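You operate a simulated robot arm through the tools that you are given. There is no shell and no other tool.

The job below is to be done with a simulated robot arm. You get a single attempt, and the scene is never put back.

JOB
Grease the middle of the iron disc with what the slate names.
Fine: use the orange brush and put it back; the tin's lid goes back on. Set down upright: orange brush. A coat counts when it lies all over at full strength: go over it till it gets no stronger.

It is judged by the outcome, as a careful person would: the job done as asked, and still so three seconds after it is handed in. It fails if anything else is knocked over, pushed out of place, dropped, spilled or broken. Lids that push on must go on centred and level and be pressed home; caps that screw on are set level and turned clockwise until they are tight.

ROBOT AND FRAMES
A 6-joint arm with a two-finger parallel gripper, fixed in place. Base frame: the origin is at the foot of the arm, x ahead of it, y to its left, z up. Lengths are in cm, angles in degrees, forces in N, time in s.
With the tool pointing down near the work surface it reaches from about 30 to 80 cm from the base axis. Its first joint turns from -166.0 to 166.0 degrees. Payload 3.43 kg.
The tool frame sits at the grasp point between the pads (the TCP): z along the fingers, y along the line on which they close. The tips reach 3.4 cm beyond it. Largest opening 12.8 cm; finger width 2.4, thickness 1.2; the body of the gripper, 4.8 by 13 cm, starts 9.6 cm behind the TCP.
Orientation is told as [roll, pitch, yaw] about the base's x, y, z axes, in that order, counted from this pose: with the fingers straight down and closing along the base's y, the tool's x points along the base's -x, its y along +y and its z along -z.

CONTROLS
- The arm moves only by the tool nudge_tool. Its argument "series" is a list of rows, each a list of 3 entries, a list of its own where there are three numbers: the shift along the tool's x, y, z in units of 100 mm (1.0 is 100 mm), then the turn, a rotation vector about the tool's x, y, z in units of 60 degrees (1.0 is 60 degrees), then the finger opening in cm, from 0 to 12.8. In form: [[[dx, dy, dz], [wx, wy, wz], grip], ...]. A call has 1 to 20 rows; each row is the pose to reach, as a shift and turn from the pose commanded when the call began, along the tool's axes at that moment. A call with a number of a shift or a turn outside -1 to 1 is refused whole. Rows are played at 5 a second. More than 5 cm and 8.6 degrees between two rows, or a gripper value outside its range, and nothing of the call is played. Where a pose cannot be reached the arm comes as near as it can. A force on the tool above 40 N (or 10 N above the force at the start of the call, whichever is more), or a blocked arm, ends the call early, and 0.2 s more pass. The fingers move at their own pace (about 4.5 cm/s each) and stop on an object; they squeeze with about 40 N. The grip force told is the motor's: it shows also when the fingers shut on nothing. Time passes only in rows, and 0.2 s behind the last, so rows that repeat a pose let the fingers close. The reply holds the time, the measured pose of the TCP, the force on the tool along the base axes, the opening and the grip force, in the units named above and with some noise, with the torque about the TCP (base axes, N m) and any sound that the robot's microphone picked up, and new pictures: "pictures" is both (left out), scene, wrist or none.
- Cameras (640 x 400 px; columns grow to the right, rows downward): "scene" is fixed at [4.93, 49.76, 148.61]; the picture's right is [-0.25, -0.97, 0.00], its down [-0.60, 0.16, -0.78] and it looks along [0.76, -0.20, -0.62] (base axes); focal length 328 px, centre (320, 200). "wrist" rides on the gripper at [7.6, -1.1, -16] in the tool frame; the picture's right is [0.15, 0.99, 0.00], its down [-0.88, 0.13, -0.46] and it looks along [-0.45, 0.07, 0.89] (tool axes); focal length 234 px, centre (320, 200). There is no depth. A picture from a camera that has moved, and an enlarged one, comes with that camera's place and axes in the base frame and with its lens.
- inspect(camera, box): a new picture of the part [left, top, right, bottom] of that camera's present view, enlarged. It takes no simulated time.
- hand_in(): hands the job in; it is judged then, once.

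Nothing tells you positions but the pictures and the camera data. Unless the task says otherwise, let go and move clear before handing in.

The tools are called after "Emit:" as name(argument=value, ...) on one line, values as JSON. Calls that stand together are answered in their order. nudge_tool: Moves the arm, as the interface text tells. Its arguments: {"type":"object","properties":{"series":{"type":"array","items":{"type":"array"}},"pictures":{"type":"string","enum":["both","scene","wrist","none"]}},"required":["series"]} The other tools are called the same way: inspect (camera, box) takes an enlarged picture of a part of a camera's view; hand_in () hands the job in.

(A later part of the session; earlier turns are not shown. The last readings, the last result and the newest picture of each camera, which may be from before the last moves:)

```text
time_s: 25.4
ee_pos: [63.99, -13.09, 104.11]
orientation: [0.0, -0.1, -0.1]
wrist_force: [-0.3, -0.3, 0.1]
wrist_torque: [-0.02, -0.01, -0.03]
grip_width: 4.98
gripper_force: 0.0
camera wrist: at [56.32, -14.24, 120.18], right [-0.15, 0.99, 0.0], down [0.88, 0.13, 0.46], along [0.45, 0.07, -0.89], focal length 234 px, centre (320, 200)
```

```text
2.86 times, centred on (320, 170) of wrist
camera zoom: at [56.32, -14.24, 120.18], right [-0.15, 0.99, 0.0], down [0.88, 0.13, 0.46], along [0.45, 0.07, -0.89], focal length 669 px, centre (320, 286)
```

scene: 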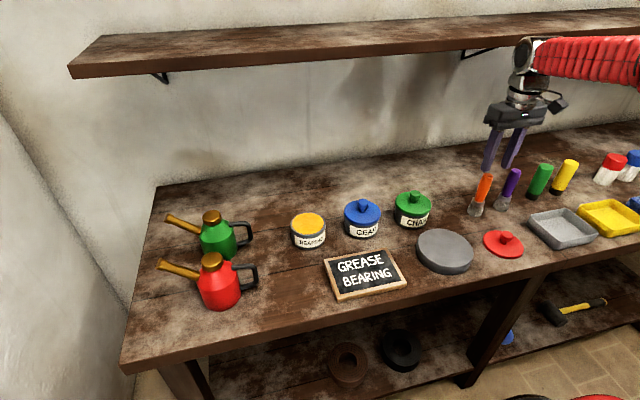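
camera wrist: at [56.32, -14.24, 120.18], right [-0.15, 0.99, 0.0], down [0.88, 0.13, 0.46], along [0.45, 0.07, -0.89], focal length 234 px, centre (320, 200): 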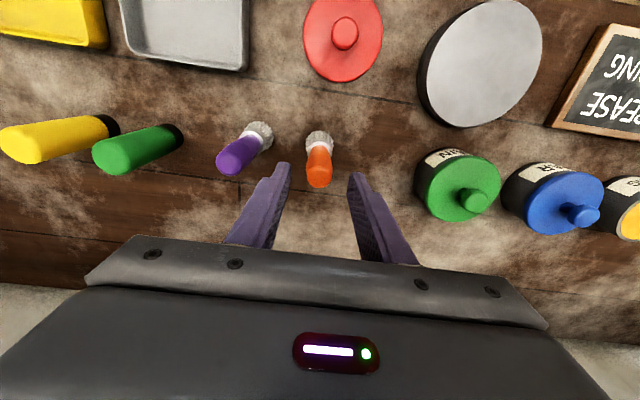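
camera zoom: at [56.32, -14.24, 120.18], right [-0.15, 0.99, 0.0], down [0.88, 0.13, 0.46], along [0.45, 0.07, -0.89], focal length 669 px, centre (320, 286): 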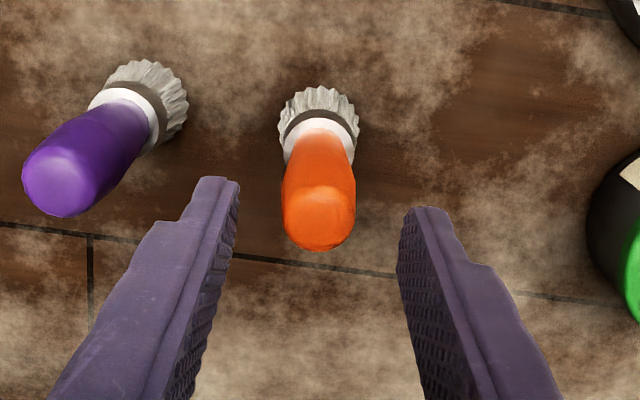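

The handle is centred between the fingers. Going down to mid-handle, about z 96.7.

Emit:
nudge_tool(series=[[[0, 0, 0.15], [0, 0, 0], 5], [[0, 0, 0.3], [0, 0, 0], 5], [[0, 0, 0.45], [0, 0, 0], 5], [[0, 0, 0.6], [0, 0, 0], 5], [[0, 0, 0.7], [0, 0, 0], 5], [[0, 0, 0.77], [0, 0, 0], 5], [[0, 0, 0.77], [0, 0, 0], 5]], pictures="both")

Emit:
inspect(camera="wrist", box=[220, 100, 420, 240])

Emit:
inspect(camera="scene", box=[430, 110, 560, 230])

```text
time_s: 27.0
ee_pos: [64.07, -12.91, 96.59]
orientation: [0.0, 0.1, 0.0]
wrist_force: [-0.6, 0.4, 0.1]
wrist_torque: [-0.03, 0.01, 0.0]
grip_width: 5.0
gripper_force: 0.1
camera wrist: at [56.51, -14.09, 112.56], right [-0.15, 0.99, 0.0], down [0.88, 0.13, 0.46], along [0.45, 0.07, -0.89], focal length 234 px, centre (320, 200)
```

scene: 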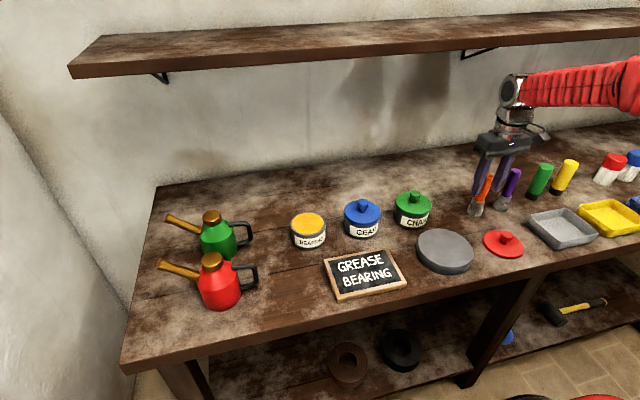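
wrist: 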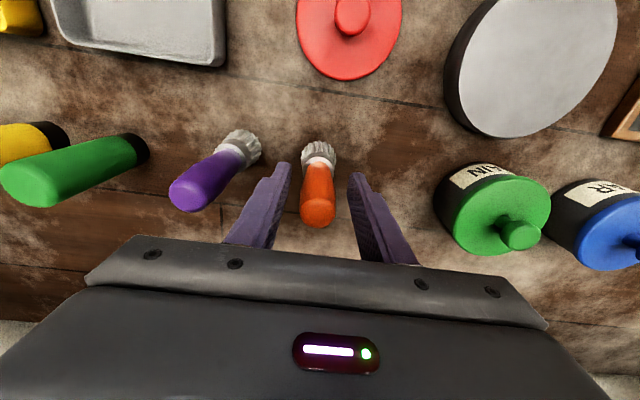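

```text
2.86 times, centred on (320, 170) of wrist
camera zoom: at [56.51, -14.09, 112.56], right [-0.15, 0.99, 0.0], down [0.88, 0.13, 0.46], along [0.45, 0.07, -0.89], focal length 669 px, centre (320, 286)
```

zoom: 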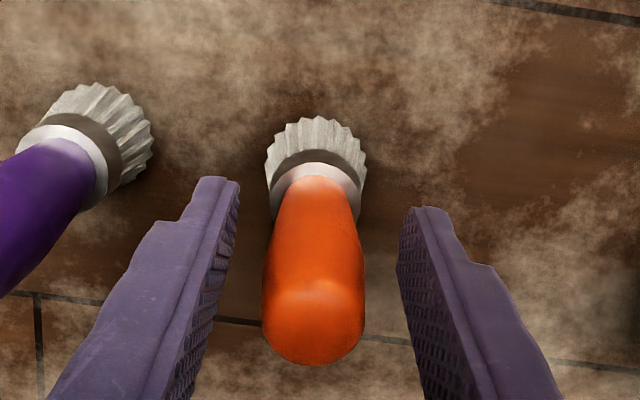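

```text
3.33 times, centred on (495, 170) of scene
camera zoom: at [4.93, 49.76, 148.61], right [-0.25, -0.97, 0.0], down [-0.6, 0.16, -0.78], along [0.76, -0.2, -0.62], focal length 1094 px, centre (-263, 300)
```

zoom: 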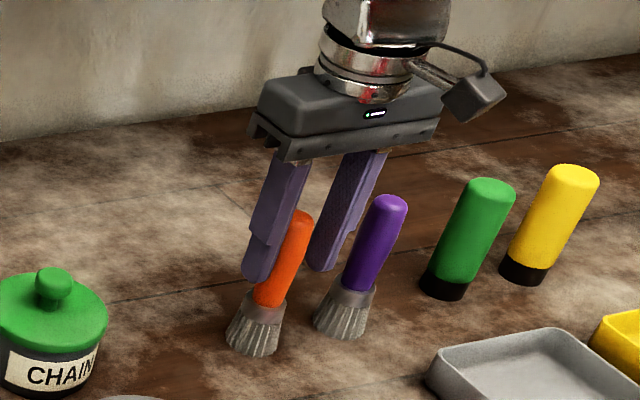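

The handle is centred. I'll close on it now.

Emit:
nudge_tool(series=[[[0, -0.005, 0], [0, 0, 0], 3.5], [[0, -0.005, 0], [0, 0, 0], 2.5], [[0, -0.005, 0], [0, 0, 0], 1.5], [[0, -0.005, 0], [0, 0, 0], 1], [[0, -0.005, 0], [0, 0, 0], 1], [[0, -0.005, 0], [0, 0, 0], 1]], pictures="both")

Emit:
inspect(camera="wrist", box=[220, 100, 420, 240])

Emit:
inspect(camera="scene", box=[430, 110, 560, 230])

```text
time_s: 28.4
ee_pos: [64.12, -13.11, 96.7]
orientation: [0.0, 0.0, 0.0]
wrist_force: [-0.6, 0.5, 0.1]
wrist_torque: [-0.04, -0.03, -0.01]
grip_width: 2.85
gripper_force: 39.9
camera wrist: at [56.48, -14.19, 112.59], right [-0.15, 0.99, 0.0], down [0.88, 0.13, 0.46], along [0.45, 0.07, -0.89], focal length 234 px, centre (320, 200)
```

scene: 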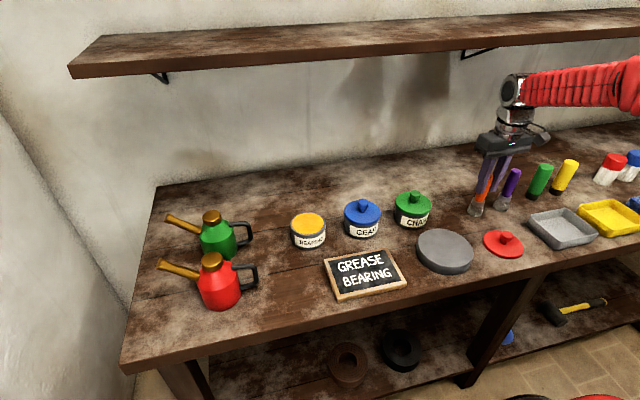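
wrist: 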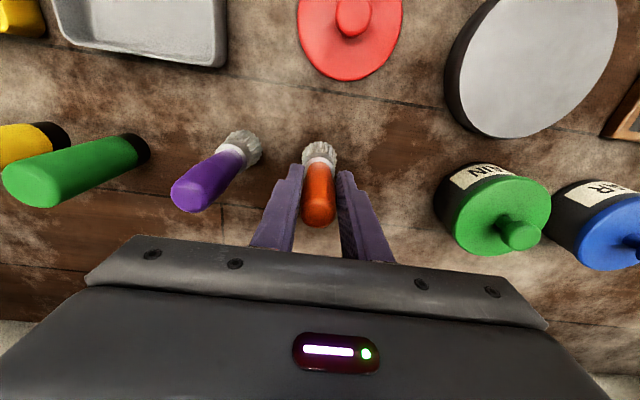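

```text
2.86 times, centred on (320, 170) of wrist
camera zoom: at [56.48, -14.19, 112.59], right [-0.15, 0.99, 0.0], down [0.88, 0.13, 0.46], along [0.45, 0.07, -0.89], focal length 669 px, centre (320, 286)
```

zoom: 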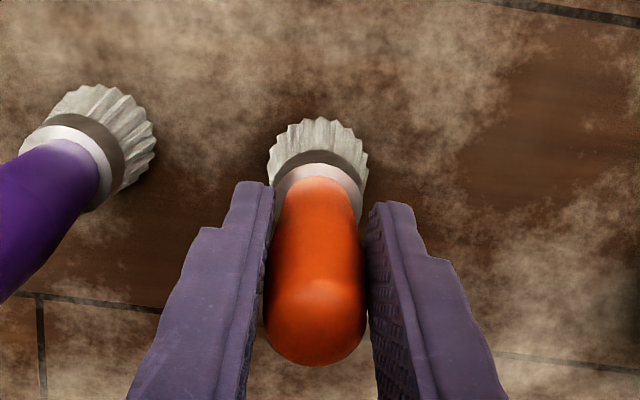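

```text
3.33 times, centred on (495, 170) of scene
camera zoom: at [4.93, 49.76, 148.61], right [-0.25, -0.97, 0.0], down [-0.6, 0.16, -0.78], along [0.76, -0.2, -0.62], focal length 1094 px, centre (-263, 300)
```

zoom: 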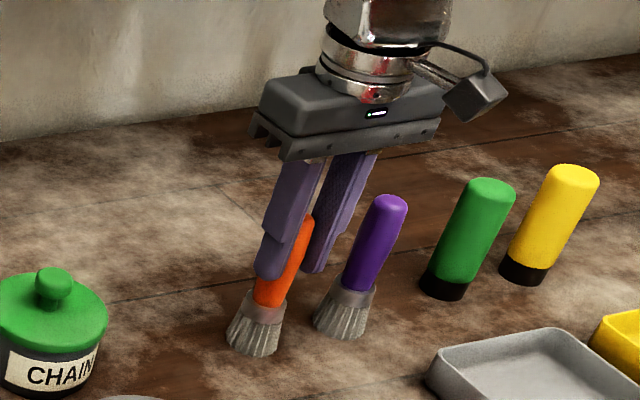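

The brush is gripped at 2.85 cm opening; its home position is TCP (64.0, -13.05, 96.67). I'll lift it straight up and then head to the red tin.

Emit:
nudge_tool(series=[[[0, 0, -0.05], [0, 0, 0], 1], [[0, 0, -0.2], [0, 0, 0], 1], [[0, 0, -0.4], [0, 0, 0], 1], [[0, 0, -0.6], [0, 0, 0], 1], [[0, 0, -0.8], [0, 0, 0], 1], [[0, 0, -1.0], [0, 0, 0], 1]], pictures="none")

Emit:
nudge_tool(series=[[[0, 0, -0.2], [0, 0, 0], 1], [[0, 0, -0.4], [0, 0, 0], 1], [[0, 0, -0.4], [0, 0, 0], 1]], pictures="both")

Emit:
inspect(camera="wrist", box=[220, 100, 420, 240])

Emit:
inspect(camera="scene", box=[430, 60, 590, 230])

```text
time_s: 29.8
ee_pos: [64.33, -12.92, 106.64]
orientation: [0.1, 0.1, -0.1]
wrist_force: [-0.4, -0.2, -0.8]
wrist_torque: [-0.01, 0.0, 0.01]
grip_width: 2.83
gripper_force: 39.7
```

```text
time_s: 30.6
ee_pos: [64.17, -13.04, 110.77]
orientation: [0.0, 0.0, 0.0]
wrist_force: [-0.5, -0.1, -1.9]
wrist_torque: [0.01, -0.02, -0.01]
grip_width: 2.84
gripper_force: 40.3
camera wrist: at [56.51, -14.23, 126.69], right [-0.15, 0.99, 0.0], down [0.88, 0.13, 0.46], along [0.45, 0.07, -0.89], focal length 234 px, centre (320, 200)
```

scene: 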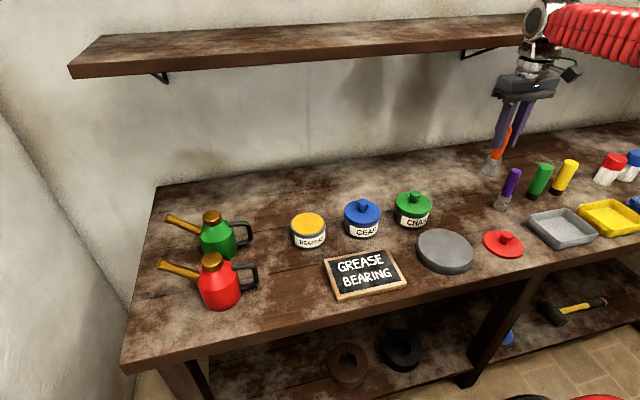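
wrist: 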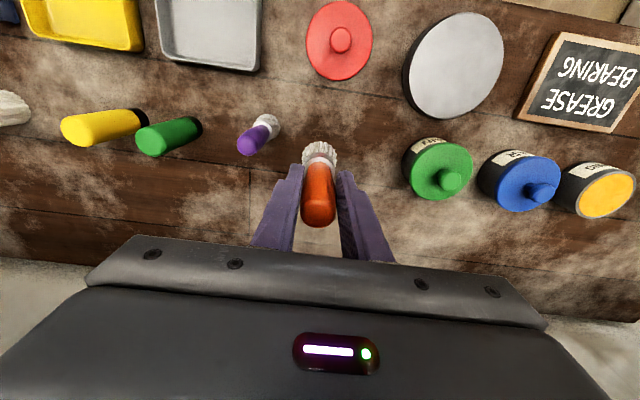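

```text
2.86 times, centred on (320, 170) of wrist
camera zoom: at [56.51, -14.23, 126.69], right [-0.15, 0.99, 0.0], down [0.88, 0.13, 0.46], along [0.45, 0.07, -0.89], focal length 669 px, centre (320, 286)
```

zoom: 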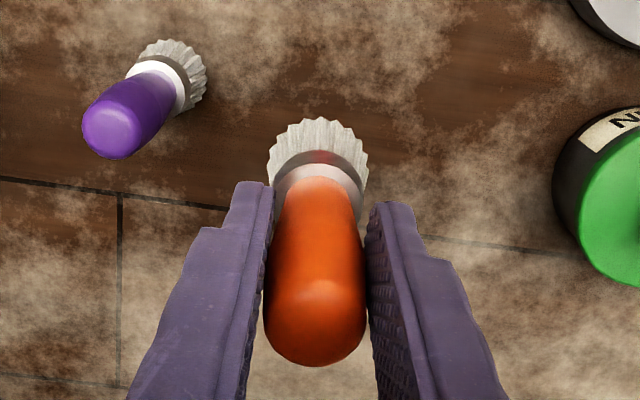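

```text
2.35 times, centred on (510, 145) of scene
camera zoom: at [4.93, 49.76, 148.61], right [-0.25, -0.97, 0.0], down [-0.6, 0.16, -0.78], along [0.76, -0.2, -0.62], focal length 772 px, centre (-127, 329)
```

zoom: 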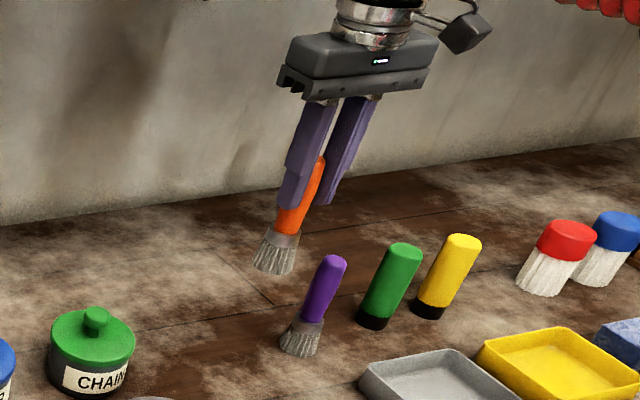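

The brush hangs straight in the grip. Carrying it at safe height over to the open red tin.

Emit:
nudge_tool(series=[[[-0.01, 0.25, 0], [0, 0, 0], 1], [[-0.02, 0.5, 0], [0, 0, 0], 1], [[-0.03, 0.75, 0], [0, 0, 0], 1], [[-0.042, 1.0, 0], [0, 0, 0], 1]], pictures="none")

Emit:
nudge_tool(series=[[[-0.01, 0.25, 0], [0, 0, 0], 1], [[-0.02, 0.5, 0], [0, 0, 0], 1], [[-0.03, 0.75, 0], [0, 0, 0], 1], [[-0.042, 1.0, 0], [0, 0, 0], 1]], pictures="none")

Emit:
nudge_tool(series=[[[-0.01, 0.25, 0], [0, 0, 0], 1], [[-0.02, 0.5, 0], [0, 0, 0], 1], [[-0.03, 0.75, 0], [0, 0, 0], 1], [[-0.042, 1.0, 0], [0, 0, 0], 1]], pictures="both")

Emit:
nudge_tool(series=[[[-0.01, 0.25, 0], [0, 0, 0], 1], [[-0.02, 0.5, 0], [0, 0, 0], 1], [[-0.03, 0.75, 0], [0, 0, 0], 1], [[-0.042, 1.0, 0], [0, 0, 0], 1]], pictures="none")

Emit:
nudge_tool(series=[[[-0.01, 0.25, 0], [0, 0, 0], 1], [[-0.02, 0.5, 0], [0, 0, 0], 1], [[-0.03, 0.75, 0], [0, 0, 0], 1], [[-0.042, 1.0, 0], [0, 0, 0], 1], [[-0.042, 1.0, 0], [0, 0, 0], 1]], pictures="both")

```text
time_s: 31.6
ee_pos: [64.55, -2.91, 110.83]
orientation: [0.0, 0.0, 0.0]
wrist_force: [-0.6, 0.6, -1.7]
wrist_torque: [0.01, 0.01, -0.01]
grip_width: 2.84
gripper_force: 40.6
```

```text
time_s: 32.6
ee_pos: [65.12, 6.73, 110.52]
orientation: [0.0, 0.1, 0.0]
wrist_force: [-0.8, 0.9, -1.0]
wrist_torque: [0.01, -0.01, 0.01]
grip_width: 2.84
gripper_force: 39.6
```

```text
time_s: 33.6
ee_pos: [65.42, 17.15, 110.67]
orientation: [0.1, 0.0, -0.1]
wrist_force: [0.7, 0.3, -0.8]
wrist_torque: [-0.02, 0.0, 0.04]
grip_width: 2.86
gripper_force: 40.0
camera wrist: at [57.77, 15.94, 126.64], right [-0.15, 0.99, 0.0], down [0.88, 0.13, 0.46], along [0.45, 0.07, -0.89], focal length 234 px, centre (320, 200)
```

scene: 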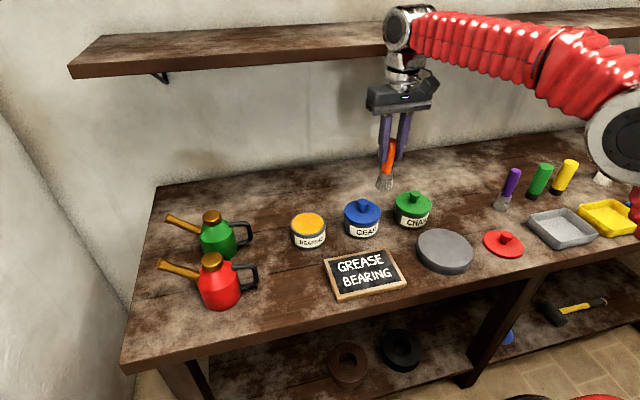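
wrist: 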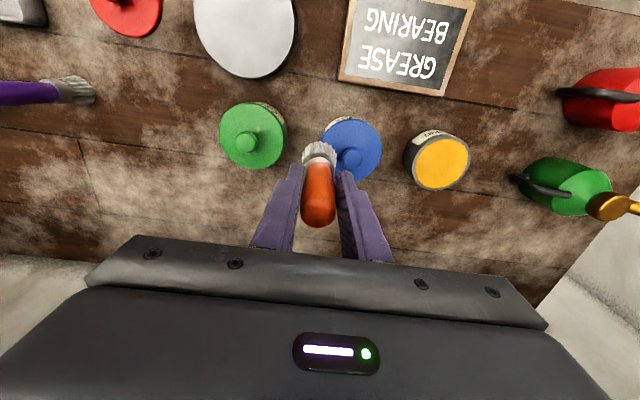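

```text
time_s: 34.6
ee_pos: [65.77, 26.85, 110.61]
orientation: [0.0, 0.2, 0.0]
wrist_force: [0.3, 0.8, -1.3]
wrist_torque: [0.01, 0.0, 0.01]
grip_width: 2.87
gripper_force: 40.4
```

```text
time_s: 35.8
ee_pos: [65.35, 36.4, 110.45]
orientation: [0.0, 0.0, 0.0]
wrist_force: [-0.3, 0.2, -1.5]
wrist_torque: [0.01, 0.0, 0.03]
grip_width: 2.85
gripper_force: 39.9
out of reach, approached as far as the arm can: row 4, 5
camera wrist: at [57.64, 35.26, 126.31], right [-0.15, 0.99, 0.0], down [0.88, 0.13, 0.46], along [0.45, 0.07, -0.89], focal length 234 px, centre (320, 200)
```

scene: 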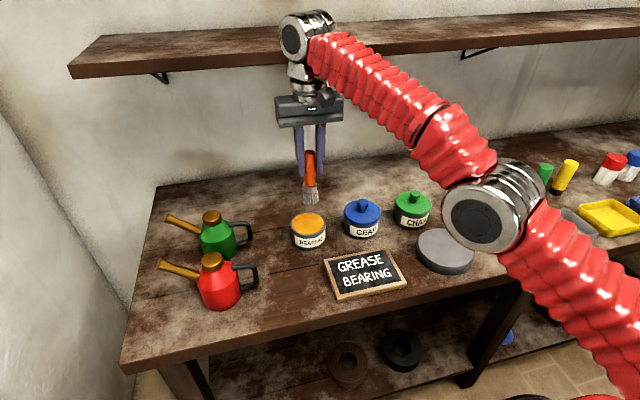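
wrist: 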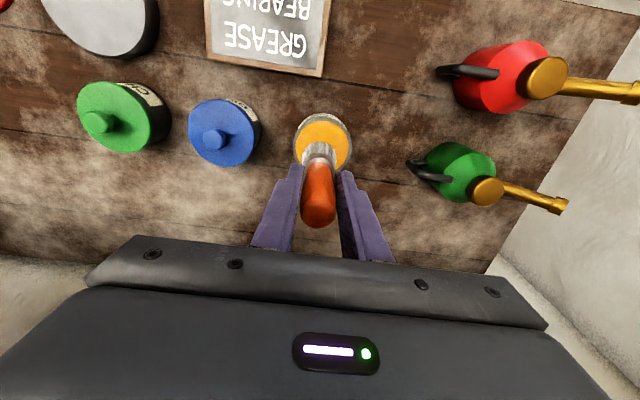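

The height here was slightly beyond reach, so the arm fell a little short. I'll go down 5 cm and re-measure where I am.

Emit:
nudge_tool(series=[[[0, 0, 0.15], [0, 0, 0], 1], [[0, 0, 0.3], [0, 0, 0], 1], [[0, 0, 0.45], [0, 0, 0], 1], [[0, 0, 0.5], [0, 0, 0], 1], [[0, 0, 0.5], [0, 0, 0], 1]], pictures="wrist")

Emit:
inspect(camera="wrist", box=[220, 90, 420, 230])

```text
time_s: 37.0
ee_pos: [65.4, 36.42, 105.24]
orientation: [0.0, 0.1, -0.1]
wrist_force: [0.0, -0.3, -0.6]
wrist_torque: [-0.01, 0.02, 0.0]
grip_width: 2.83
gripper_force: 40.0
camera wrist: at [57.68, 35.29, 121.19], right [-0.15, 0.99, 0.0], down [0.88, 0.13, 0.46], along [0.45, 0.07, -0.89], focal length 234 px, centre (320, 200)
```

wrist: 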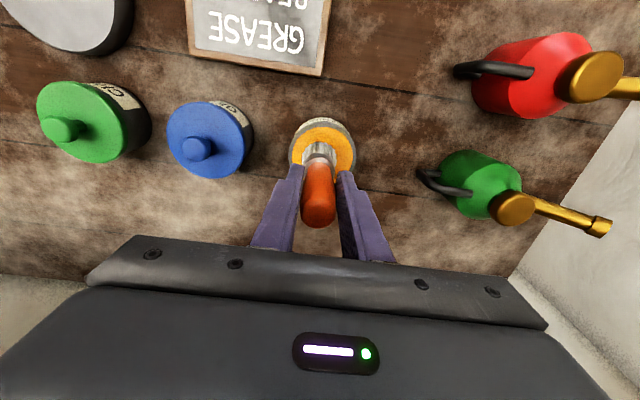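

```text
2.86 times, centred on (320, 160) of wrist
camera zoom: at [57.68, 35.29, 121.19], right [-0.15, 0.99, 0.0], down [0.88, 0.13, 0.46], along [0.45, 0.07, -0.89], focal length 669 px, centre (320, 314)
```

zoom: 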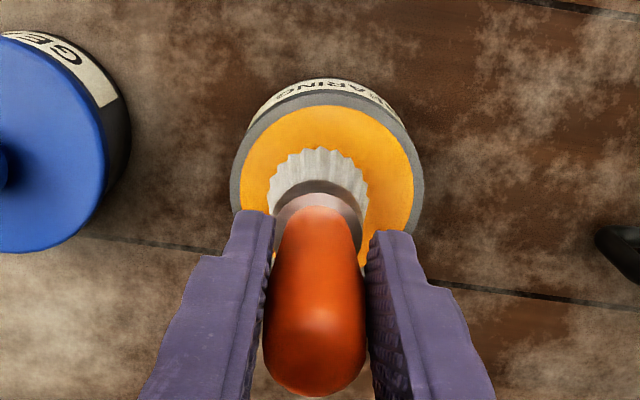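

The commanded pose was clipped, so I now take the TCP to be at about (65.36, 36.41, 105.25). I'll shift +0.75 in x and +0.5 in y to centre over the tin, then lower the brush to the grease.

Emit:
nudge_tool(series=[[[-0.04, 0.03, 0], [0, 0, 0], 1], [[-0.076, 0.052, 0], [0, 0, 0], 1], [[-0.076, 0.052, 0.1], [0, 0, 0], 1], [[-0.076, 0.052, 0.2], [0, 0, 0], 1], [[-0.076, 0.052, 0.3], [0, 0, 0], 1], [[-0.076, 0.052, 0.36], [0, 0, 0], 1], [[-0.076, 0.052, 0.4], [0, 0, 0], 1]], pictures="both")

Emit:
inspect(camera="wrist", box=[220, 90, 420, 230])

Emit:
inspect(camera="scene", box=[260, 130, 360, 255])

```text
time_s: 38.6
ee_pos: [66.19, 37.02, 101.7]
orientation: [0.2, -0.4, 0.0]
wrist_force: [2.1, 3.3, 34.7]
wrist_torque: [0.06, -0.41, 0.01]
grip_width: 2.9
gripper_force: 40.3
camera wrist: at [58.31, 35.84, 117.61], right [-0.15, 0.99, 0.0], down [0.88, 0.13, 0.46], along [0.46, 0.07, -0.89], focal length 234 px, centre (320, 200)
```

scene: 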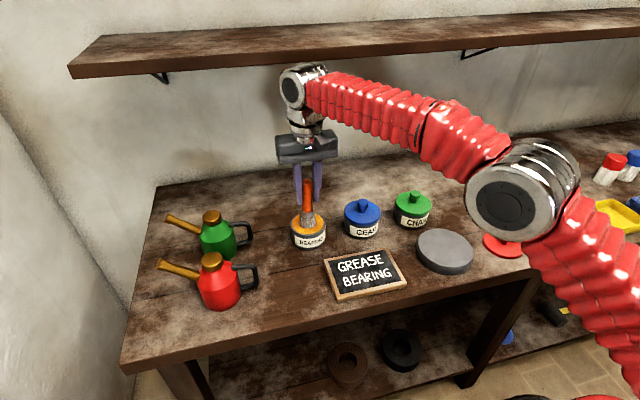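
wrist: 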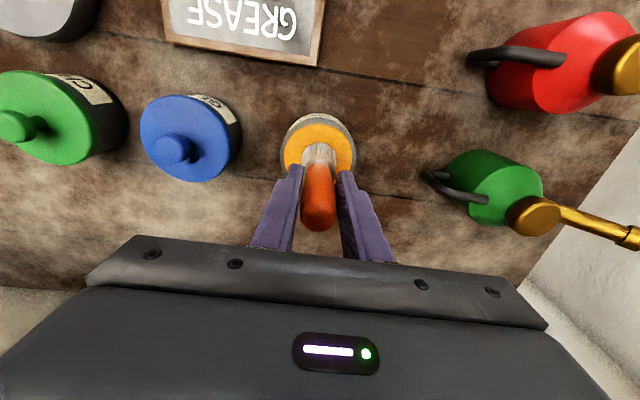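

```text
2.86 times, centred on (320, 160) of wrist
camera zoom: at [58.31, 35.84, 117.61], right [-0.15, 0.99, 0.0], down [0.88, 0.13, 0.46], along [0.46, 0.07, -0.89], focal length 669 px, centre (320, 314)
```

zoom: 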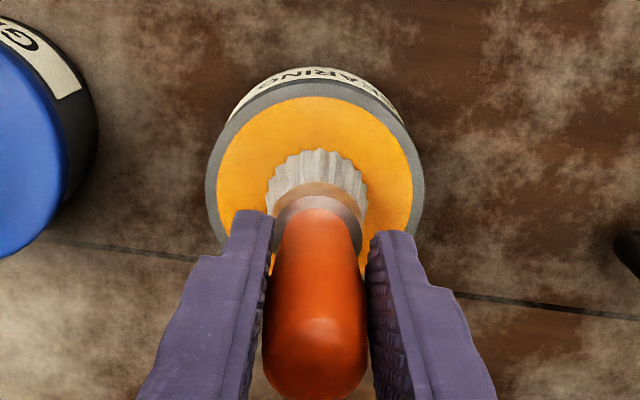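

```text
3.20 times, centred on (310, 192) of scene
camera zoom: at [4.93, 49.76, 148.61], right [-0.25, -0.97, 0.0], down [-0.6, 0.16, -0.78], along [0.76, -0.2, -0.62], focal length 1050 px, centre (352, 224)
```

zoom: 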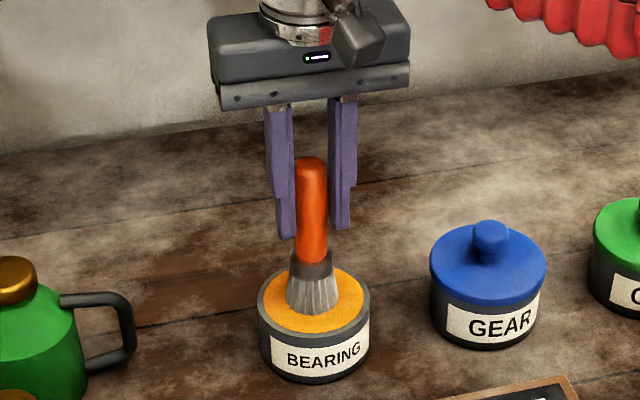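

The brush is on the grease, which acts as a firm surface, and 35 N is more than I want. I'll back off, then check whether the bristles have picked up grease.

Emit:
nudge_tool(series=[[[0, 0, -0.02], [0, 0, 0], 1], [[0, 0, -0.04], [0, 0, 0], 1], [[0, 0, -0.04], [0, 0, 0], 1]], pictures="none")

Emit:
inspect(camera="wrist", box=[220, 90, 420, 230])

Emit:
inspect(camera="scene", box=[280, 160, 340, 250])

```text
time_s: 39.4
ee_pos: [66.13, 36.9, 101.57]
orientation: [0.0, 0.1, 0.0]
wrist_force: [5.2, 4.4, 17.4]
wrist_torque: [0.22, -0.67, 0.11]
grip_width: 2.83
gripper_force: 40.0
```

```text
2.86 times, centred on (320, 160) of wrist
camera zoom: at [58.45, 35.81, 117.61], right [-0.15, 0.99, 0.0], down [0.88, 0.13, 0.45], along [0.45, 0.07, -0.89], focal length 669 px, centre (320, 314)
```

zoom: 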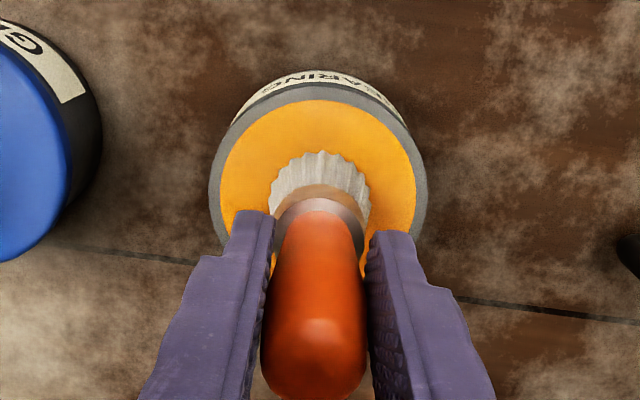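

```text
4.44 times, centred on (310, 205) of scene
camera zoom: at [4.93, 49.76, 148.61], right [-0.25, -0.97, 0.0], down [-0.6, 0.16, -0.78], along [0.76, -0.2, -0.62], focal length 1459 px, centre (364, 178)
```

zoom: 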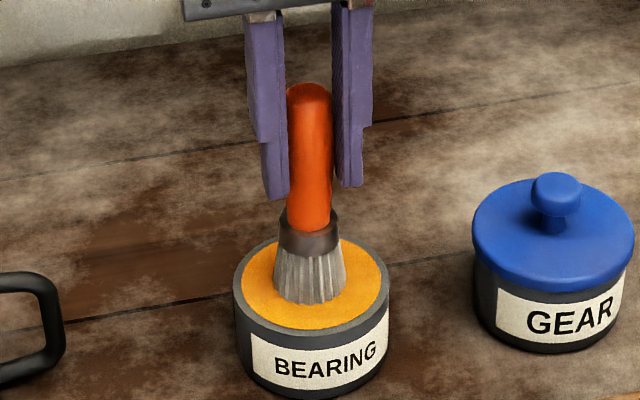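

Still 17 N. I'll ease off a little more and swirl lightly in the grease, then lift to look at the bristles.

Emit:
nudge_tool(series=[[[0, 0, -0.015], [0, 0, 0], 1], [[0, 0, -0.02], [0, 0, 0], 1], [[0.04, 0, -0.02], [0, 0, 0], 1], [[0.08, 0, -0.02], [0, 0, 0], 1], [[0.06, 0.06, -0.02], [0, 0, 0], 1], [[0, 0.08, -0.02], [0, 0, 0], 1], [[-0.06, 0.06, -0.02], [0, 0, 0], 1], [[-0.08, 0, -0.02], [0, 0, 0], 1], [[-0.06, -0.06, -0.02], [0, 0, 0], 1], [[0, -0.08, -0.02], [0, 0, 0], 1], [[0, -0.04, -0.02], [0, 0, 0], 1], [[0, 0, -0.02], [0, 0, 0], 1]], pictures="none")

Emit:
inspect(camera="scene", box=[280, 160, 340, 250])

```text
time_s: 42.0
ee_pos: [66.17, 36.92, 101.82]
orientation: [-0.1, 0.0, 0.1]
wrist_force: [-0.2, 0.0, -0.5]
wrist_torque: [0.01, -0.02, 0.0]
grip_width: 2.86
gripper_force: 39.5
```

```text
4.44 times, centred on (310, 205) of scene
camera zoom: at [4.93, 49.76, 148.61], right [-0.25, -0.97, 0.0], down [-0.6, 0.16, -0.78], along [0.76, -0.2, -0.62], focal length 1459 px, centre (364, 178)
```

zoom: 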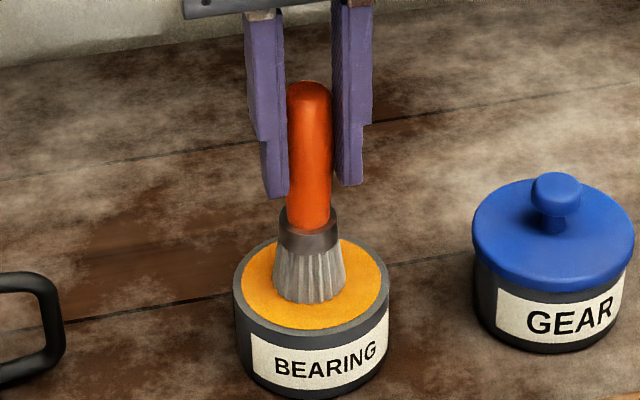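

At this height there is no contact any more (contact is around z 101.75). I'll lift 3 cm to see the bristle colour.

Emit:
nudge_tool(series=[[[0, 0, -0.15], [0, 0, 0], 1], [[0, 0, -0.3], [0, 0, 0], 1], [[0, 0, -0.3], [0, 0, 0], 1]], pictures="none")

Emit:
inspect(camera="scene", box=[280, 160, 340, 250])

Emit:
inspect(camera="wrist", box=[220, 90, 420, 230])

```text
time_s: 42.8
ee_pos: [66.03, 36.88, 104.9]
orientation: [0.0, 0.0, 0.0]
wrist_force: [-0.2, 0.1, -1.1]
wrist_torque: [-0.01, 0.02, -0.01]
grip_width: 2.85
gripper_force: 40.4
```

```text
4.44 times, centred on (310, 205) of scene
camera zoom: at [4.93, 49.76, 148.61], right [-0.25, -0.97, 0.0], down [-0.6, 0.16, -0.78], along [0.76, -0.2, -0.62], focal length 1459 px, centre (364, 178)
```

zoom: 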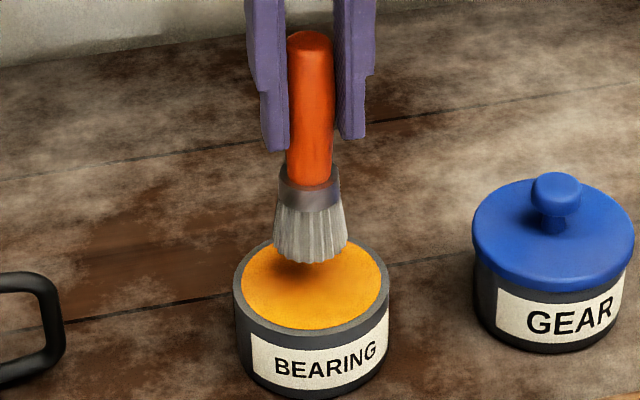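

```text
2.86 times, centred on (320, 160) of wrist
camera zoom: at [58.35, 35.71, 120.92], right [-0.15, 0.99, 0.0], down [0.88, 0.13, 0.46], along [0.45, 0.07, -0.89], focal length 669 px, centre (320, 314)
```

zoom: 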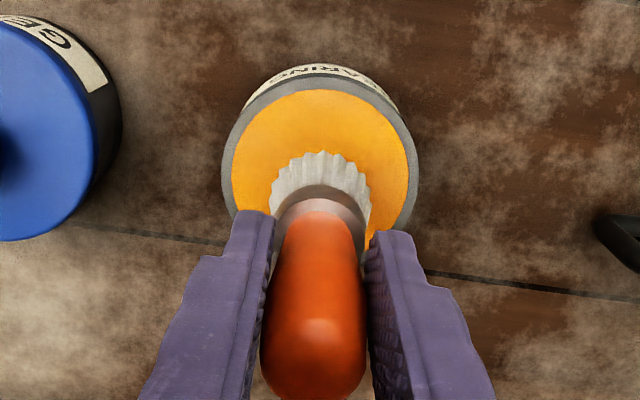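

The bristle sides still look grey; any grease is probably on the underside. I'll carry the brush to the disc along a path clear of the other tins and test it on the disc's centre.

Emit:
nudge_tool(series=[[[0, 0, -0.2], [0, 0, 0], 1], [[0.2, 0, -0.25], [0, 0, 0], 1], [[0.4, 0, -0.25], [0, 0, 0], 1], [[0.6, 0, -0.25], [0, 0, 0], 1], [[0.8, 0, -0.25], [0, 0, 0], 1], [[1.0, 0, -0.25], [0, 0, 0], 1]], pictures="none")

Emit:
nudge_tool(series=[[[0.03, -0.25, 0], [0, 0, 0], 1], [[0.06, -0.5, 0], [0, 0, 0], 1], [[0.1, -0.75, 0], [0, 0, 0], 1], [[0.14, -1.0, 0], [0, 0, 0], 1]], pictures="none")

Emit:
nudge_tool(series=[[[0.03, -0.25, 0], [0, 0, 0], 1], [[0.06, -0.5, 0], [0, 0, 0], 1], [[0.1, -0.75, 0], [0, 0, 0], 1], [[0.14, -1.0, 0], [0, 0, 0], 1]], pictures="none")

Emit:
nudge_tool(series=[[[0.03, -0.25, 0], [0, 0, 0], 1], [[0.06, -0.5, 0], [0, 0, 0], 1], [[0.1, -0.75, 0], [0, 0, 0], 1], [[0.14, -1.0, 0], [0, 0, 0], 1], [[0.14, -1.0, 0], [0, 0, 0], 1]], pictures="both")

```text
time_s: 44.2
ee_pos: [56.1, 36.85, 107.43]
orientation: [-0.1, 0.0, 0.1]
wrist_force: [-0.3, 0.4, -1.6]
wrist_torque: [0.03, 0.03, 0.02]
grip_width: 2.85
gripper_force: 40.3
```

```text
time_s: 45.2
ee_pos: [54.48, 27.14, 107.35]
orientation: [-0.1, 0.0, 0.0]
wrist_force: [-0.2, 0.6, -0.1]
wrist_torque: [-0.01, 0.0, -0.02]
grip_width: 2.85
gripper_force: 40.1
```

```text
time_s: 46.2
ee_pos: [53.28, 17.19, 107.53]
orientation: [-0.1, 0.0, 0.0]
wrist_force: [1.1, 0.0, -1.3]
wrist_torque: [0.03, 0.01, -0.02]
grip_width: 2.84
gripper_force: 40.4
```

```text
time_s: 47.4
ee_pos: [51.97, 7.01, 107.56]
orientation: [-0.1, 0.1, 0.0]
wrist_force: [0.2, 0.6, -1.8]
wrist_torque: [0.02, -0.01, -0.01]
grip_width: 2.85
gripper_force: 39.9
camera wrist: at [44.22, 5.9, 123.41], right [-0.15, 0.99, 0.0], down [0.88, 0.13, 0.46], along [0.45, 0.07, -0.89], focal length 234 px, centre (320, 200)
```

scene: 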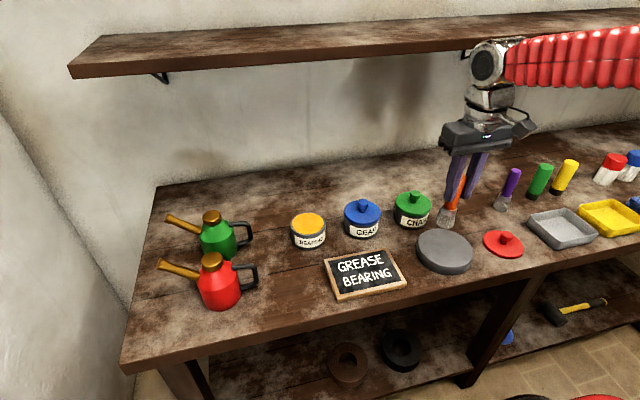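
wrist: 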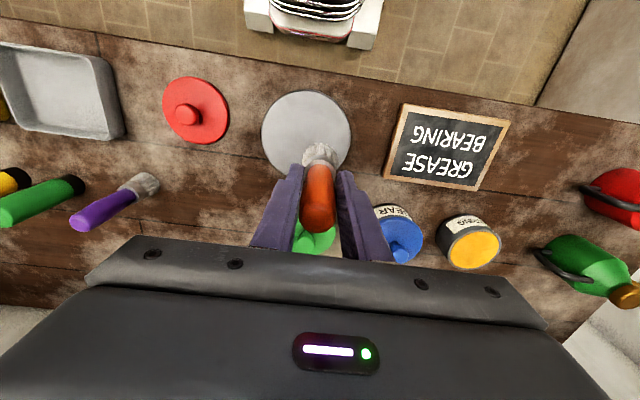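

Emit:
inspect(camera="wrist", box=[240, 70, 380, 190])

Emit:
inspect(camera="scene", box=[390, 160, 510, 280])

```text
3.33 times, centred on (310, 130) of wrist
camera zoom: at [44.22, 5.9, 123.41], right [-0.15, 0.99, 0.0], down [0.88, 0.13, 0.46], along [0.45, 0.07, -0.89], focal length 781 px, centre (353, 433)
```

zoom: 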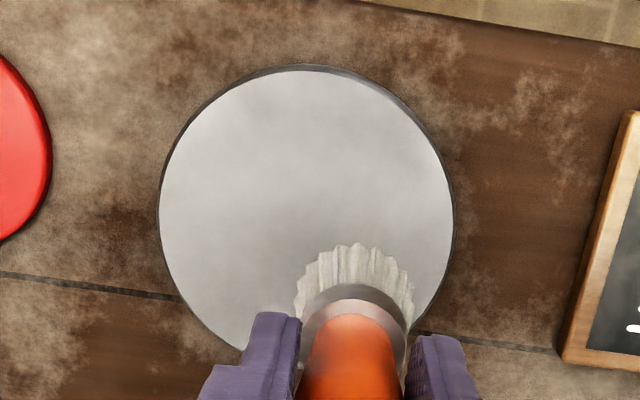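

```text
3.33 times, centred on (450, 220) of scene
camera zoom: at [4.93, 49.76, 148.61], right [-0.25, -0.97, 0.0], down [-0.6, 0.16, -0.78], along [0.76, -0.2, -0.62], focal length 1094 px, centre (-113, 133)
```

zoom: 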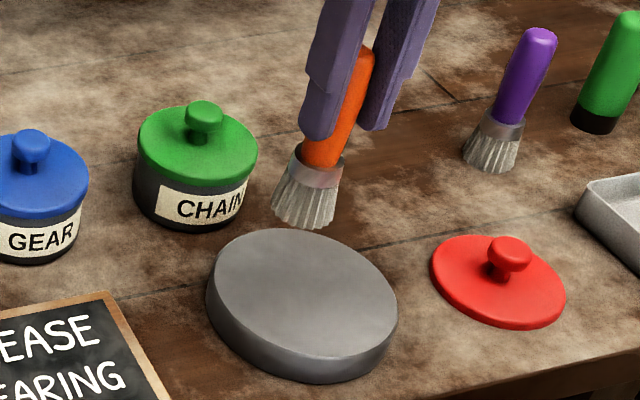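

The disc's top face is centred at about (51.3, 5.0), radius about 6.3, with its top near z 89.5. I'll centre the brush over it and lower until just above contact.

Emit:
nudge_tool(series=[[[0.03, -0.1, 0], [0, 0, 0], 1], [[0.06, -0.195, 0], [0, 0, 0], 1], [[0.06, -0.195, 0.2], [0, 0, 0], 1], [[0.06, -0.195, 0.4], [0, 0, 0], 1], [[0.06, -0.195, 0.55], [0, 0, 0], 1], [[0.06, -0.195, 0.65], [0, 0, 0], 1], [[0.06, -0.195, 0.65], [0, 0, 0], 1]], pictures="both")

Emit:
inspect(camera="wrist", box=[240, 70, 400, 210])

Emit:
inspect(camera="scene", box=[390, 160, 510, 280])

```text
time_s: 49.0
ee_pos: [51.26, 5.15, 100.94]
orientation: [0.0, 0.0, 0.0]
wrist_force: [0.0, 0.8, -1.8]
wrist_torque: [0.01, 0.01, 0.02]
grip_width: 2.84
gripper_force: 40.4
camera wrist: at [43.57, 3.93, 116.84], right [-0.15, 0.99, 0.0], down [0.88, 0.13, 0.46], along [0.45, 0.07, -0.89], focal length 234 px, centre (320, 200)
```

scene: 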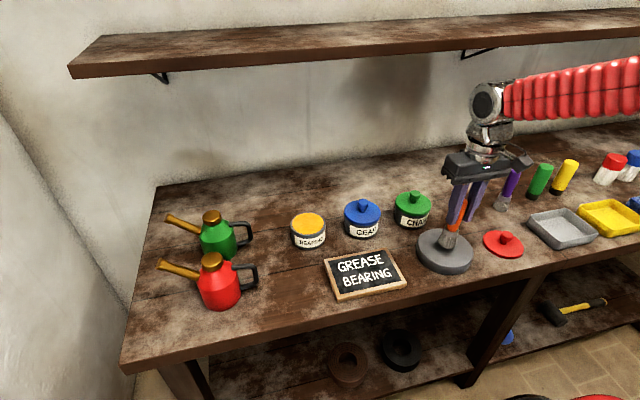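
wrist: 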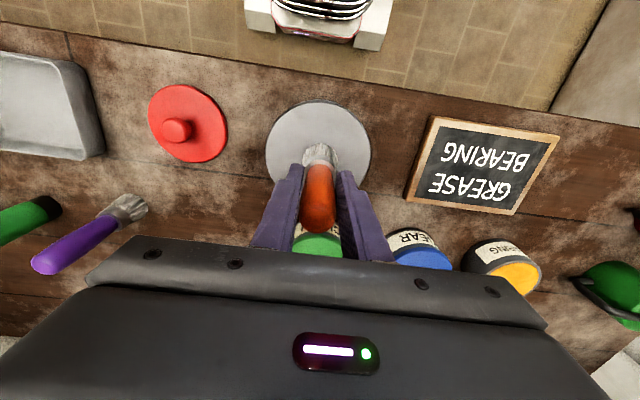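

```text
2.86 times, centred on (320, 140) of wrist
camera zoom: at [43.57, 3.93, 116.84], right [-0.15, 0.99, 0.0], down [0.88, 0.13, 0.46], along [0.45, 0.07, -0.89], focal length 669 px, centre (320, 371)
```

zoom: 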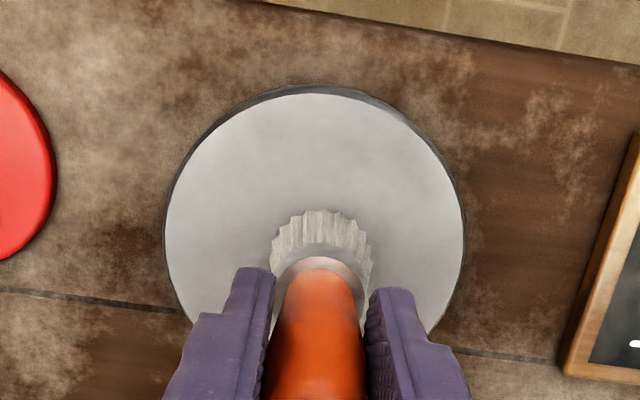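

```text
3.33 times, centred on (450, 220) of scene
camera zoom: at [4.93, 49.76, 148.61], right [-0.25, -0.97, 0.0], down [-0.6, 0.16, -0.78], along [0.76, -0.2, -0.62], focal length 1094 px, centre (-113, 133)
```

zoom: 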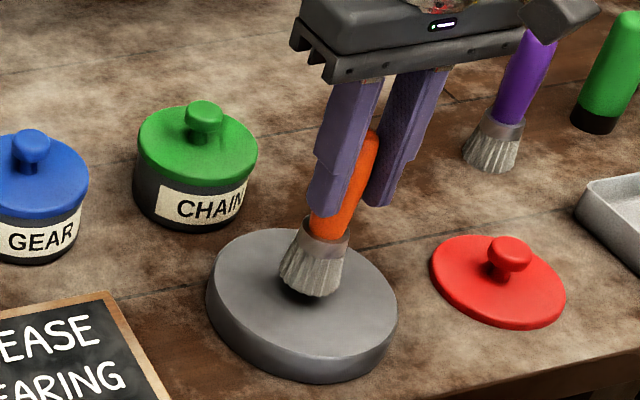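

The brush is centred over the disc, about 1 cm above it. I'll lower in small steps until there's a light touch.

Emit:
nudge_tool(series=[[[0, 0, 0.03], [0, 0, 0], 1], [[0, 0, 0.06], [0, 0, 0], 1], [[0, 0, 0.08], [0, 0, 0], 1], [[0, 0, 0.09], [0, 0, 0], 1]], pictures="none")

```text
time_s: 50.0
ee_pos: [51.25, 5.09, 100.0]
orientation: [-0.1, 0.0, -0.1]
wrist_force: [0.2, -0.2, -1.9]
wrist_torque: [0.02, 0.02, 0.0]
grip_width: 2.83
gripper_force: 40.2
```

Emit:
nudge_tool(series=[[[0, 0, 0.01], [0, 0, 0], 1], [[0, 0, 0.02], [0, 0, 0], 1], [[0, 0, 0.03], [0, 0, 0], 1]], pictures="none")

```text
time_s: 50.8
ee_pos: [51.4, 4.9, 99.61]
orientation: [0.0, 0.0, -0.1]
wrist_force: [0.0, 0.8, -0.6]
wrist_torque: [-0.01, 0.01, 0.02]
grip_width: 2.83
gripper_force: 39.4
```

Emit:
nudge_tool(series=[[[0, 0, 0.01], [0, 0, 0], 1], [[0, 0, 0.02], [0, 0, 0], 1]], pictures="none")

Emit:
inspect(camera="scene", box=[410, 190, 490, 280])

```text
time_s: 51.4
ee_pos: [51.43, 5.01, 99.37]
orientation: [0.0, 0.0, 0.0]
wrist_force: [-0.2, -0.6, -1.5]
wrist_torque: [0.0, 0.0, 0.01]
grip_width: 2.87
gripper_force: 40.3
```

```text
4.44 times, centred on (450, 235) of scene
camera zoom: at [4.93, 49.76, 148.61], right [-0.25, -0.97, 0.0], down [-0.6, 0.16, -0.78], along [0.76, -0.2, -0.62], focal length 1459 px, centre (-258, 44)
```

zoom: 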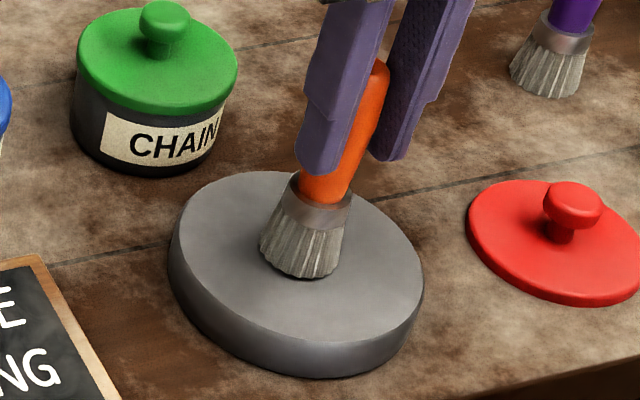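

Emit:
nudge_tool(series=[[[0, 0, 0.01], [0, 0, 0], 1], [[0, 0, 0.01], [0, 0, 0], 1]], pictures="none")

Emit:
nudge_tool(series=[[[0, 0, 0.01], [0, 0, 0], 1], [[0, 0, 0.01], [0, 0, 0], 1]], pictures="none")

```text
time_s: 52.0
ee_pos: [51.36, 4.94, 99.3]
orientation: [0.1, 0.0, 0.0]
wrist_force: [0.4, 0.3, -1.4]
wrist_torque: [-0.03, 0.0, 0.01]
grip_width: 2.87
gripper_force: 40.4
```

```text
time_s: 52.6
ee_pos: [51.34, 4.91, 99.32]
orientation: [0.0, 0.0, 0.0]
wrist_force: [-0.6, 0.0, -1.9]
wrist_torque: [-0.02, 0.0, 0.01]
grip_width: 2.84
gripper_force: 39.5
```

Emit:
nudge_tool(series=[[[0, 0, 0.01], [0, 0, 0], 1], [[0, 0, 0.015], [0, 0, 0], 1]], pictures="none")

Emit:
inspect(camera="scene", box=[430, 210, 470, 260])

```text
time_s: 53.2
ee_pos: [51.28, 4.95, 99.24]
orientation: [0.0, -0.1, 0.0]
wrist_force: [-5.7, -0.4, 15.3]
wrist_torque: [-0.23, 0.48, -0.1]
grip_width: 2.85
gripper_force: 40.4
```

```text
8.00 times, centred on (450, 235) of scene
camera zoom: at [4.93, 49.76, 148.61], right [-0.25, -0.97, 0.0], down [-0.6, 0.16, -0.78], along [0.76, -0.2, -0.62], focal length 2626 px, centre (-720, -80)
```

zoom: 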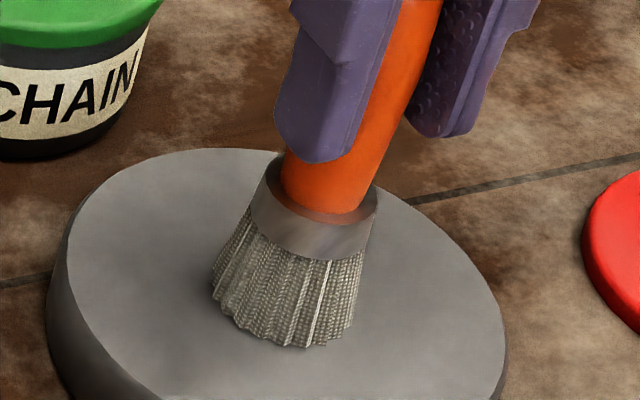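

Light contact is reached (15 N). I'll ease off slightly, make a few gentle strokes around the centre, and then lift to see whether a coat appears.

Emit:
nudge_tool(series=[[[0, 0, -0.004], [0, 0, 0], 1], [[0.05, 0, -0.004], [0, 0, 0], 1], [[0.1, 0, -0.004], [0, 0, 0], 1], [[0.07, 0.07, -0.004], [0, 0, 0], 1], [[0, 0.1, -0.004], [0, 0, 0], 1], [[-0.07, 0.07, -0.004], [0, 0, 0], 1], [[-0.1, 0, -0.004], [0, 0, 0], 1], [[-0.07, -0.07, -0.004], [0, 0, 0], 1], [[0, -0.1, -0.004], [0, 0, 0], 1], [[0.07, -0.07, -0.004], [0, 0, 0], 1], [[0.1, 0, -0.004], [0, 0, 0], 1], [[0.05, 0, -0.004], [0, 0, 0], 1], [[0, 0, -0.004], [0, 0, 0], 1]], pictures="none")

Emit:
inspect(camera="scene", box=[410, 190, 490, 280])

Emit:
inspect(camera="wrist", box=[240, 70, 400, 210])

```text
time_s: 56.0
ee_pos: [51.43, 5.0, 99.1]
orientation: [0.0, 0.1, -0.1]
wrist_force: [-0.6, 0.1, 0.3]
wrist_torque: [0.01, 0.05, -0.01]
grip_width: 2.88
gripper_force: 40.0
```

```text
4.44 times, centred on (450, 235) of scene
camera zoom: at [4.93, 49.76, 148.61], right [-0.25, -0.97, 0.0], down [-0.6, 0.16, -0.78], along [0.76, -0.2, -0.62], focal length 1459 px, centre (-258, 44)
```

zoom: 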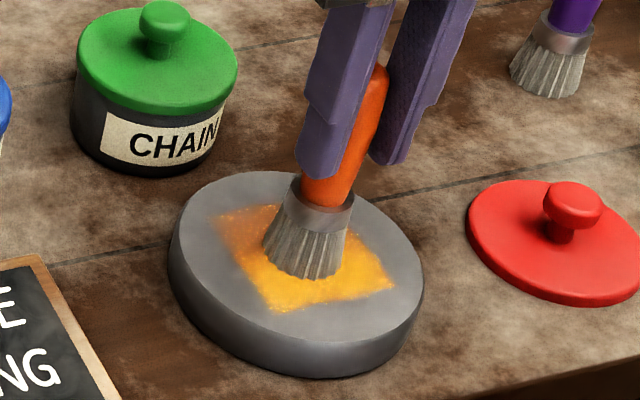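

```text
2.86 times, centred on (320, 140) of wrist
camera zoom: at [43.74, 3.77, 115.08], right [-0.15, 0.99, 0.0], down [0.88, 0.13, 0.45], along [0.45, 0.07, -0.89], focal length 669 px, centre (320, 371)
```

zoom: 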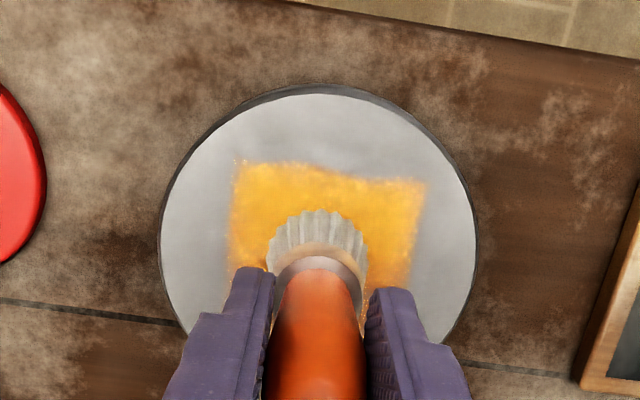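

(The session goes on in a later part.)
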